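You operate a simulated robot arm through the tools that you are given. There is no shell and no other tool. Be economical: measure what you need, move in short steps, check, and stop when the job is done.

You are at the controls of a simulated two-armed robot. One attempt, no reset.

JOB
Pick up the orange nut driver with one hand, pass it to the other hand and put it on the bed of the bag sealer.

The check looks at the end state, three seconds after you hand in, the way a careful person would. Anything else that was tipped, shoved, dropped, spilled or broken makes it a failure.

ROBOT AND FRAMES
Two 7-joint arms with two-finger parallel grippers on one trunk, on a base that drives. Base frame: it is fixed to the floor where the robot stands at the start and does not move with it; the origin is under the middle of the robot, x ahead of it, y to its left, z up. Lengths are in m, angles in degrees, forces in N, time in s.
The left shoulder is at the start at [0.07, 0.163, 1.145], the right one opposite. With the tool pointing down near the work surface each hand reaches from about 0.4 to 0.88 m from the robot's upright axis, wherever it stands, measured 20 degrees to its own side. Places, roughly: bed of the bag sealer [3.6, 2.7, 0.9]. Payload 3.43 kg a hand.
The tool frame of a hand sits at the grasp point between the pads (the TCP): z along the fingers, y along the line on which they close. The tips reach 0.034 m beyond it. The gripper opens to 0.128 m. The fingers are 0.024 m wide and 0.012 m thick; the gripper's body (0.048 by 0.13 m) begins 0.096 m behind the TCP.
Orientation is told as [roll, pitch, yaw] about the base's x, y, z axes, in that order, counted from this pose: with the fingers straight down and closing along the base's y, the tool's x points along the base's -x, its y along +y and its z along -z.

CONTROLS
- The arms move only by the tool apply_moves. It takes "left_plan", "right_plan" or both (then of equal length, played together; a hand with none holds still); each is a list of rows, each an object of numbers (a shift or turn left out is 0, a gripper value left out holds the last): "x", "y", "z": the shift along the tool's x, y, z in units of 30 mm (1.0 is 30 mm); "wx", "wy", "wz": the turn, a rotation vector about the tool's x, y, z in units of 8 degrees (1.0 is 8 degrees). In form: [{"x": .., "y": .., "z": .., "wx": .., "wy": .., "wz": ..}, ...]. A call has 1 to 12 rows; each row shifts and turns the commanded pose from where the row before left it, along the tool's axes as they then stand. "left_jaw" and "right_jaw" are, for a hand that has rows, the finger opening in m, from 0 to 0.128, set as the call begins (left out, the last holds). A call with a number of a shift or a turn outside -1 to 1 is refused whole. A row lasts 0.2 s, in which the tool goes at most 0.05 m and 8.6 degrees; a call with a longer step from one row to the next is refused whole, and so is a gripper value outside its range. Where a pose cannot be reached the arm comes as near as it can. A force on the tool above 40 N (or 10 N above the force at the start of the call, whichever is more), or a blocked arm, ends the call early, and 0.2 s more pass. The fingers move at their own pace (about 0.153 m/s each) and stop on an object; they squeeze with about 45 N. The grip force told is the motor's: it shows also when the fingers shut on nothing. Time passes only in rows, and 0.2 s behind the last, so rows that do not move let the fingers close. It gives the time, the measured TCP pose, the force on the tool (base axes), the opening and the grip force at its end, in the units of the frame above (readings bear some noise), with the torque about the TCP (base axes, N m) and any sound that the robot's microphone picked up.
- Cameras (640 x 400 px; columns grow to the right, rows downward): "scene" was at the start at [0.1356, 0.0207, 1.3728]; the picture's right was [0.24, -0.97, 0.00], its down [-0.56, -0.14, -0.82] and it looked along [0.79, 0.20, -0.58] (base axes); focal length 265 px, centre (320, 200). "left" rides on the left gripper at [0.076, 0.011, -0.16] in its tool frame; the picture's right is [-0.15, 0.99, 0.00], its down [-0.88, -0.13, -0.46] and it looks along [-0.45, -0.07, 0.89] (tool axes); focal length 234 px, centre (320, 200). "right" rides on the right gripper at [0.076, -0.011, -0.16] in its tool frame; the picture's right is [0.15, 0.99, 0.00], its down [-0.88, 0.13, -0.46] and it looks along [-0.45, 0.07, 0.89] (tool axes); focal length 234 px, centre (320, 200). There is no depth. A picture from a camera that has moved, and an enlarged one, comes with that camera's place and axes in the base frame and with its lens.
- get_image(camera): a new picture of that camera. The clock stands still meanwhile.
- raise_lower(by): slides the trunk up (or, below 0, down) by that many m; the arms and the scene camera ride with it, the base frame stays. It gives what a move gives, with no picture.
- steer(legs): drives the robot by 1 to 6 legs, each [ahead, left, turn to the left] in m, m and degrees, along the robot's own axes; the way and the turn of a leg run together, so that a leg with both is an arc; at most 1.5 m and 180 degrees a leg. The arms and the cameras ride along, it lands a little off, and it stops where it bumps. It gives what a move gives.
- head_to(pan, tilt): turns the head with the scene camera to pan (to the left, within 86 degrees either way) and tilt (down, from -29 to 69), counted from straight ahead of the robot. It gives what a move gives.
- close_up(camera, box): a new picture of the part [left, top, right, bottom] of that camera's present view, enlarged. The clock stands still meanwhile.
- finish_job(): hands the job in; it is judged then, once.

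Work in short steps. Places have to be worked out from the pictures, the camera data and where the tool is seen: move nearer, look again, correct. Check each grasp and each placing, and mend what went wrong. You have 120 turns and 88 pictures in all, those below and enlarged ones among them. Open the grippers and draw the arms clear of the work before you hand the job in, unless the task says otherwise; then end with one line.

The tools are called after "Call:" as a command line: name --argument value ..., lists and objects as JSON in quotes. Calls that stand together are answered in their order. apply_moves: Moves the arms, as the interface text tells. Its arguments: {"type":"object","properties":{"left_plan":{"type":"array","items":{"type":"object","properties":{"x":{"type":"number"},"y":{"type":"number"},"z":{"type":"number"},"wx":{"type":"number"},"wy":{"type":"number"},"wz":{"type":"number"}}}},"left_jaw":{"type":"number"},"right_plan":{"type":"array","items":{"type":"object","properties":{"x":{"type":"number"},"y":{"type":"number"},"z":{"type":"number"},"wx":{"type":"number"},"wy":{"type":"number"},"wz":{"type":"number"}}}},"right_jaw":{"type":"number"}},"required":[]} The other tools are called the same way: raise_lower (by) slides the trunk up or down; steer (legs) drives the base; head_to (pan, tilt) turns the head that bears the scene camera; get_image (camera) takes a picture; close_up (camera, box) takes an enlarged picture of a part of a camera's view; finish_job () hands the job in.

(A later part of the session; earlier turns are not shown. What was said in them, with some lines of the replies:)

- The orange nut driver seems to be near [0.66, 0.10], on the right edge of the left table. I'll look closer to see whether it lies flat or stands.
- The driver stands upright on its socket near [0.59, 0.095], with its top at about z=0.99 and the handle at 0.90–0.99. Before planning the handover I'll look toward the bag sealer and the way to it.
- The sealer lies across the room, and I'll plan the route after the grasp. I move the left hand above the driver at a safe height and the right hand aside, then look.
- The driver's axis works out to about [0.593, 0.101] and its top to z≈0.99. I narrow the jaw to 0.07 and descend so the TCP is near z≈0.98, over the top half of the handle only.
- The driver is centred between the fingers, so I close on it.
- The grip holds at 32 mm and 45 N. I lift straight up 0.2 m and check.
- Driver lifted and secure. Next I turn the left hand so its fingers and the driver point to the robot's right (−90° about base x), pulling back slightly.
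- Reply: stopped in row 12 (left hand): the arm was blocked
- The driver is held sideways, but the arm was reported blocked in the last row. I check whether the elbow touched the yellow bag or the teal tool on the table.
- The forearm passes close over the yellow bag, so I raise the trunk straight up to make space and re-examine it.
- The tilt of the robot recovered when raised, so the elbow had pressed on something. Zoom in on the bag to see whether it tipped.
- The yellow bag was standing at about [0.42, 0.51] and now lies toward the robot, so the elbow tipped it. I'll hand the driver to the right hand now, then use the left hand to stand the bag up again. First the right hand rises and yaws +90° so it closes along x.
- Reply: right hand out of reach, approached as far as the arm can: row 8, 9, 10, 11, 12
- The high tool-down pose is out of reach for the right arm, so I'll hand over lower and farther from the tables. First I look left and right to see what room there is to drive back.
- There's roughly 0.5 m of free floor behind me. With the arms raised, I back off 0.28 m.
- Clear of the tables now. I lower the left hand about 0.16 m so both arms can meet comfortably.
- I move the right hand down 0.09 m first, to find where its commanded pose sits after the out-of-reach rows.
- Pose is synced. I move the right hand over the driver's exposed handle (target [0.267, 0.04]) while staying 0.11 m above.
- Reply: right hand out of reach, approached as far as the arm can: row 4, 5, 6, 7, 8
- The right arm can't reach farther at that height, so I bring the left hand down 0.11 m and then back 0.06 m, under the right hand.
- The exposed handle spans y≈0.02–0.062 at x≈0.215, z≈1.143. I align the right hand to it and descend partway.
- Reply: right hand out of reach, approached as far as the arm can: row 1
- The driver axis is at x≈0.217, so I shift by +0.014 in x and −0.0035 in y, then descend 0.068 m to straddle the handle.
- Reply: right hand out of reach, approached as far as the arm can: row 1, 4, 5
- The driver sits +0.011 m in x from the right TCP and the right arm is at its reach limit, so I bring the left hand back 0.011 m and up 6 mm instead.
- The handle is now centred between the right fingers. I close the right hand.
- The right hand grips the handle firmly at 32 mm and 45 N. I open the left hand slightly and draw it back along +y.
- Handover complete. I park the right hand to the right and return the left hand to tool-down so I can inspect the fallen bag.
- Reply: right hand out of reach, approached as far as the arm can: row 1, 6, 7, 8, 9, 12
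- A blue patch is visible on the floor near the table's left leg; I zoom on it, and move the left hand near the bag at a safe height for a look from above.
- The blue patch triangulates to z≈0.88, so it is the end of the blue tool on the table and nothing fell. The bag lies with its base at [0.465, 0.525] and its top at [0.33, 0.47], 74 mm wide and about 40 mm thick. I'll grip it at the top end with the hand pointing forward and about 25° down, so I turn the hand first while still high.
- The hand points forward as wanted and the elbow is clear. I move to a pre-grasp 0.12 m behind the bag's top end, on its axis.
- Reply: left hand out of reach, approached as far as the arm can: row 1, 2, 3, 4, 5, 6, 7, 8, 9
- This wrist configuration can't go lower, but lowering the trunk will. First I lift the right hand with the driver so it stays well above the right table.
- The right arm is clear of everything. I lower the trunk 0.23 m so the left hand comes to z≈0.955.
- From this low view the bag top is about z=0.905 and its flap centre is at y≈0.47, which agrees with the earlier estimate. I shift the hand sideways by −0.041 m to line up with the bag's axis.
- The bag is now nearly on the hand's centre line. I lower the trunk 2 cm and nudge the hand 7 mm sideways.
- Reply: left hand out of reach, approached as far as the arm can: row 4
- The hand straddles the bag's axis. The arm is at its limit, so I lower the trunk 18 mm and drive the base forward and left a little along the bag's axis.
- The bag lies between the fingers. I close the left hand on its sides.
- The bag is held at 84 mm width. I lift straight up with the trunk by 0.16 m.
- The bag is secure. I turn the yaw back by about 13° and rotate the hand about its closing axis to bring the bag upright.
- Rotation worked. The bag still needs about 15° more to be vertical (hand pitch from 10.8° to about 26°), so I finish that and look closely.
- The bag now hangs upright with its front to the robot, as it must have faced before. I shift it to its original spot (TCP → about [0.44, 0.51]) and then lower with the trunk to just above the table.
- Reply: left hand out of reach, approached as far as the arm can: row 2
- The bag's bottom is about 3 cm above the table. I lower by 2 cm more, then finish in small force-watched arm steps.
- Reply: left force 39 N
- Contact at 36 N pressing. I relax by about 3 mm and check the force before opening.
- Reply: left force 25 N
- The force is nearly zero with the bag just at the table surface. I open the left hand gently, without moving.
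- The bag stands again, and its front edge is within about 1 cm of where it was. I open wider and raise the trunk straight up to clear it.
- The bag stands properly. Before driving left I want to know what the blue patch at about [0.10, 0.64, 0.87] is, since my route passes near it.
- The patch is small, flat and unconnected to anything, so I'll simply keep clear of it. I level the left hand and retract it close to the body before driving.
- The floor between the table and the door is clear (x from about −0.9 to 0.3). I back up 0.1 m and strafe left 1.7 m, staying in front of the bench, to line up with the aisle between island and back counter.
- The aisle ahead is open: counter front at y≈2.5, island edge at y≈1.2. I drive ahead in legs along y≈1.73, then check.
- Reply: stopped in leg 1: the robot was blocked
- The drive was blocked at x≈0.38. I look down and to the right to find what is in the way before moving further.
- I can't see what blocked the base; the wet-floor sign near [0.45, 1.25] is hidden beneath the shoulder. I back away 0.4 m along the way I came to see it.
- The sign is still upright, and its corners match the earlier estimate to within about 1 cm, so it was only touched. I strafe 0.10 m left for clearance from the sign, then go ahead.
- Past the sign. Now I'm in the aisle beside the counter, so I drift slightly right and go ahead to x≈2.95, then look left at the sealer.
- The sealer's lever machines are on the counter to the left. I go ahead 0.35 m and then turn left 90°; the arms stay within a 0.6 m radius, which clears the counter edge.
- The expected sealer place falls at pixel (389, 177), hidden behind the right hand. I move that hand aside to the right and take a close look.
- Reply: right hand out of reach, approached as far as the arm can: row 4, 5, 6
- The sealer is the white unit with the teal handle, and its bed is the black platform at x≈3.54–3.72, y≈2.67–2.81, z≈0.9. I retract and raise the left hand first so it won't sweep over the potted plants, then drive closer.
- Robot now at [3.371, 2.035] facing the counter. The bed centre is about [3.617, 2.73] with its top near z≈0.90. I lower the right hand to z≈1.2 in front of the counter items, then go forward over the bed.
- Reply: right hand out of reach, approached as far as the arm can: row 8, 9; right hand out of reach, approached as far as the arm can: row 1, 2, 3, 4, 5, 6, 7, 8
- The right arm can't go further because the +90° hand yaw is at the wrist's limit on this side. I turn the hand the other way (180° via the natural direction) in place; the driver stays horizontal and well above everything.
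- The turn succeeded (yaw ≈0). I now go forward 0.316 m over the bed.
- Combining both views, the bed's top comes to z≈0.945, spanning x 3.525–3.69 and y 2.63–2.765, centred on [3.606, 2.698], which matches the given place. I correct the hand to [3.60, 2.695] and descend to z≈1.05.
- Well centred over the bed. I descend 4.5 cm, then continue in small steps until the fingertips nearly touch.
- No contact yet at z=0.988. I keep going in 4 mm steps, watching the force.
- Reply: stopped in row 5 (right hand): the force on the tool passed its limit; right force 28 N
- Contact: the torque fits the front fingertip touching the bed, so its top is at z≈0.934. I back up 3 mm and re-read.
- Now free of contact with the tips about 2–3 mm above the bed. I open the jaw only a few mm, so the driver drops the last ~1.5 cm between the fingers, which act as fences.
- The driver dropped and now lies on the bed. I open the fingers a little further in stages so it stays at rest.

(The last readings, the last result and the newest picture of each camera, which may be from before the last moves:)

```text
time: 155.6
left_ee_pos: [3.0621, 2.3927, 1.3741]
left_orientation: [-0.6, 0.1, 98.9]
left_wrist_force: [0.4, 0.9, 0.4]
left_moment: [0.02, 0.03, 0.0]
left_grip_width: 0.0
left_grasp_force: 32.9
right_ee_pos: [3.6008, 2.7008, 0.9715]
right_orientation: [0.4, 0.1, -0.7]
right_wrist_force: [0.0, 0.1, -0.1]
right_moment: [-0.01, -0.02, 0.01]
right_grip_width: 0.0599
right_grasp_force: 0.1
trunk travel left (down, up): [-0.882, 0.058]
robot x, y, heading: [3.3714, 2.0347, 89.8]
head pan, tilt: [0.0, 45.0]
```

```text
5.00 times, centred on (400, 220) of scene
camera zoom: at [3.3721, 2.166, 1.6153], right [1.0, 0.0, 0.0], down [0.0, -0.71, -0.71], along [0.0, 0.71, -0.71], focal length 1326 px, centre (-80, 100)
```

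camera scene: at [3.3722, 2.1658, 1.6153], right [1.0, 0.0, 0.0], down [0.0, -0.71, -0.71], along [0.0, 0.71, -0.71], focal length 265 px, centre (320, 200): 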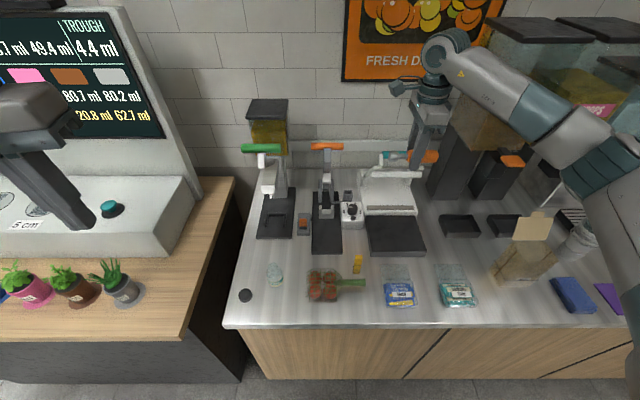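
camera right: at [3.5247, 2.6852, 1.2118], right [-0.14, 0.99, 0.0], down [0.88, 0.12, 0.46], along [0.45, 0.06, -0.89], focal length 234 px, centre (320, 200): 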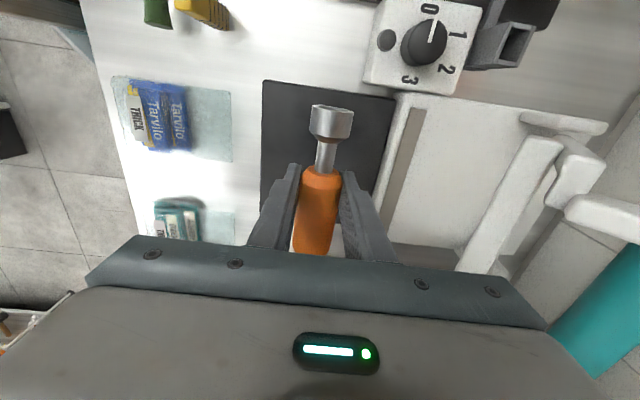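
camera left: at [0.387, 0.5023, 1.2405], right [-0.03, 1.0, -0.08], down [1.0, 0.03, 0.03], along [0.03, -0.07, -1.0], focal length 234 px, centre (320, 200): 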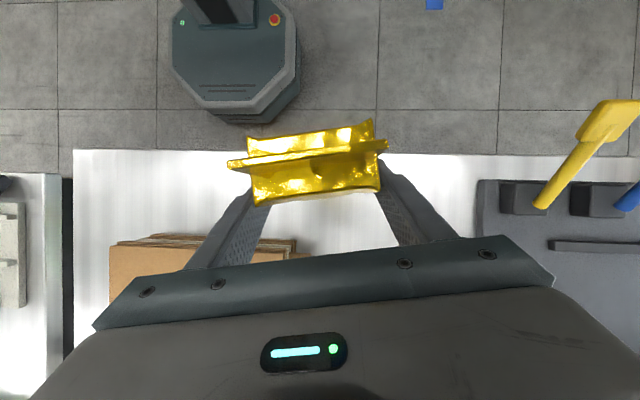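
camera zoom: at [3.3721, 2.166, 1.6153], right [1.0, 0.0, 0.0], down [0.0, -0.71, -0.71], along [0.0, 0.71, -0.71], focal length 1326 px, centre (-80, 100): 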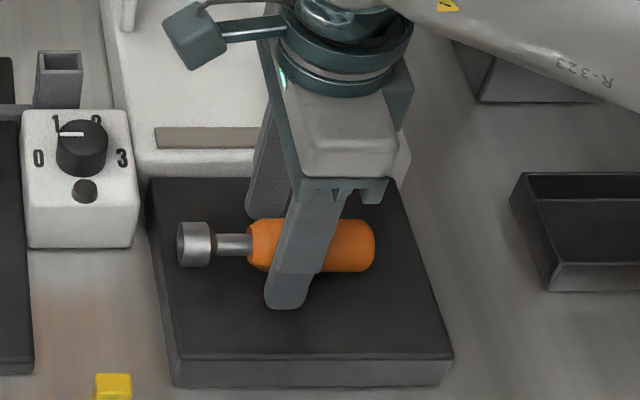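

The driver stays at rest with the fingers free on both sides. I raise the right hand straight up about 0.25 m and then draw it back from the counter.

Call:
apply_moves --right_plan '[{"z": -0.5}, {"z": -0.9}, {"z": -0.9}, {"z": -0.9}, {"z": -0.9}, {"z": -0.9}, {"z": -0.9}, {"z": -0.9}, {"z": -0.9}]'

Call:
apply_moves --right_plan '[{"y": -0.9}, {"y": -0.9}, {"y": -0.9}, {"y": -0.9}, {"y": -0.9}, {"y": -0.9}, {"y": -0.9}, {"y": -0.9}, {"y": -0.9}, {"y": -0.9}]'

Call:
get_image --camera "scene"

Call:
close_up --camera "scene" --box '[320, 140, 480, 270]'

```text
time: 157.6
left_ee_pos: [3.0621, 2.393, 1.3742]
left_orientation: [-0.6, 0.0, 98.9]
left_wrist_force: [0.6, 0.4, -0.8]
left_moment: [0.0, 0.0, -0.01]
left_grip_width: 0.0
left_grasp_force: 32.5
right_ee_pos: [3.601, 2.6981, 1.2019]
right_orientation: [0.4, 0.2, -0.7]
right_wrist_force: [0.3, 0.9, -0.3]
right_moment: [0.03, 0.03, -0.01]
right_grip_width: 0.0599
right_grasp_force: 0.0
trunk travel left (down, up): [-0.882, 0.058]
robot x, y, heading: [3.3695, 2.0341, 89.8]
head pan, tilt: [0.0, 45.0]
```

```text
time: 159.8
left_ee_pos: [3.0619, 2.3928, 1.3742]
left_orientation: [-0.6, 0.0, 98.9]
left_wrist_force: [0.0, 0.3, 0.8]
left_moment: [0.01, 0.04, -0.03]
left_grip_width: 0.0001
left_grasp_force: 33.0
right_ee_pos: [3.5968, 2.4298, 1.2009]
right_orientation: [0.5, 0.2, -0.6]
right_wrist_force: [-0.1, -0.3, 0.5]
right_moment: [0.0, 0.03, -0.01]
right_grip_width: 0.0603
right_grasp_force: 0.0
trunk travel left (down, up): [-0.882, 0.058]
robot x, y, heading: [3.3713, 2.0367, 89.9]
head pan, tilt: [0.0, 45.0]
```

```text
5 pictures are left
camera scene: at [3.3721, 2.1652, 1.6153], right [1.0, 0.0, 0.0], down [0.0, -0.71, -0.71], along [0.0, 0.71, -0.71], focal length 265 px, centre (320, 200)
```

scene: 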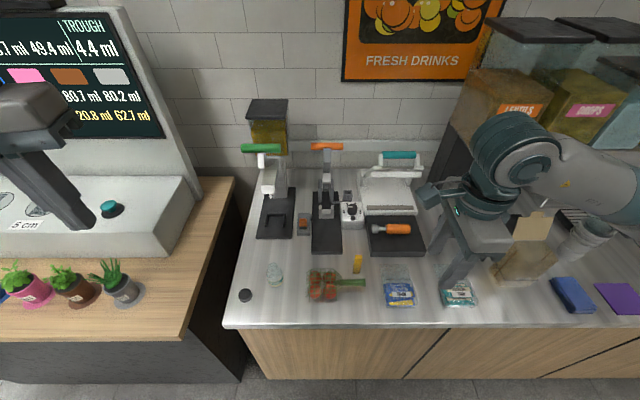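

```text
3.08 times, centred on (400, 205) of scene
camera zoom: at [3.3721, 2.1652, 1.6153], right [1.0, 0.0, 0.0], down [0.0, -0.71, -0.71], along [0.0, 0.71, -0.71], focal length 816 px, centre (74, 185)
```

zoom: 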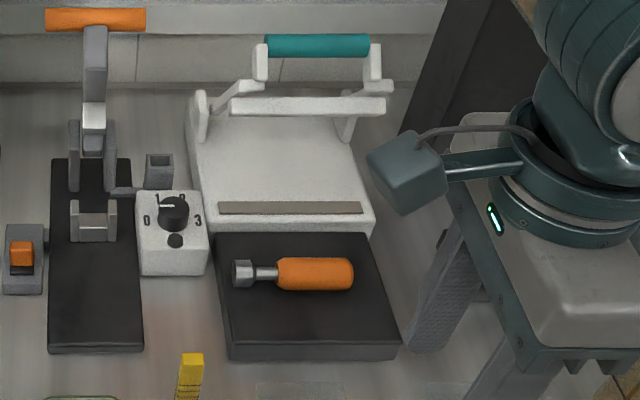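

The driver lies centred on the bed and nothing else moved. I open the left gripper and back the robot off 0.3 m.

Call:
apply_moves --left_plan '[{}, {}, {}]' --left_jaw 0.1 --right_plan '[{}, {}, {}]' --right_jaw 0.1

Call:
steer --legs '[[-0.3, 0, 0]]'

Call:
get_image --camera "scene"

```text
time: 160.6
left_ee_pos: [3.0621, 2.393, 1.3744]
left_orientation: [-0.7, 0.0, 98.9]
left_wrist_force: [-1.0, 0.0, -0.3]
left_moment: [0.0, 0.03, 0.02]
left_grip_width: 0.0997
left_grasp_force: 0.2
right_ee_pos: [3.596, 2.429, 1.2004]
right_orientation: [0.3, 0.0, -0.7]
right_wrist_force: [0.1, -0.2, 0.7]
right_moment: [0.0, 0.0, 0.0]
right_grip_width: 0.1001
right_grasp_force: 0.0
trunk travel left (down, up): [-0.882, 0.058]
robot x, y, heading: [3.3738, 2.0362, 89.6]
head pan, tilt: [0.0, 45.0]
```

```text
time: 162.7
left_ee_pos: [3.0598, 2.0987, 1.3724]
left_orientation: [-0.6, 0.1, 98.8]
left_wrist_force: [-0.3, 0.5, 0.5]
left_moment: [-0.01, -0.01, 0.02]
left_grip_width: 0.0997
left_grasp_force: 0.1
right_ee_pos: [3.5955, 2.1347, 1.1994]
right_orientation: [0.3, 0.0, -0.6]
right_wrist_force: [-0.8, -0.2, -0.6]
right_moment: [-0.04, 0.01, -0.02]
right_grip_width: 0.1
right_grasp_force: 0.1
trunk travel left (down, up): [-0.882, 0.058]
robot x, y, heading: [3.3739, 1.7368, 90.0]
head pan, tilt: [0.0, 45.0]
```

```text
3 pictures are left
camera scene: at [3.3711, 1.8724, 1.615], right [1.0, 0.0, 0.0], down [0.0, -0.71, -0.71], along [0.0, 0.71, -0.71], focal length 265 px, centre (320, 200)
```

scene: 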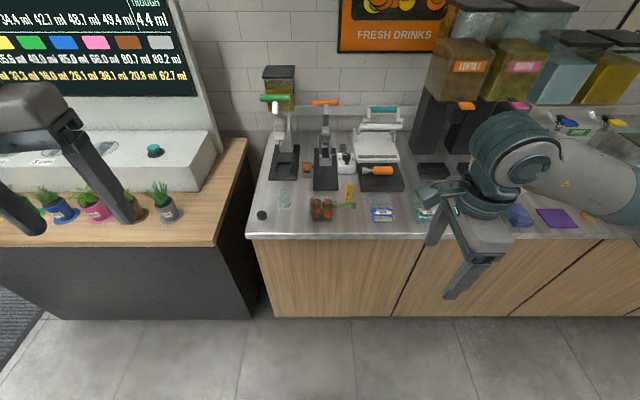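

The driver rests on the sealer's bed, both grippers are open, and the arms are clear of the counter. I hand the job in.

Call:
finish_job

```text
The job is handed in.
```

The orange nut driver was picked up with the left hand, passed to the right, and now lies centred on the bag sealer's bed, but on the way my left elbow knocked over the yellow crisps bag on the first table. I stood the bag up again within about 1 cm of where it was, and the base also bumped the wet-floor sign, which stayed upright and did not visibly move.
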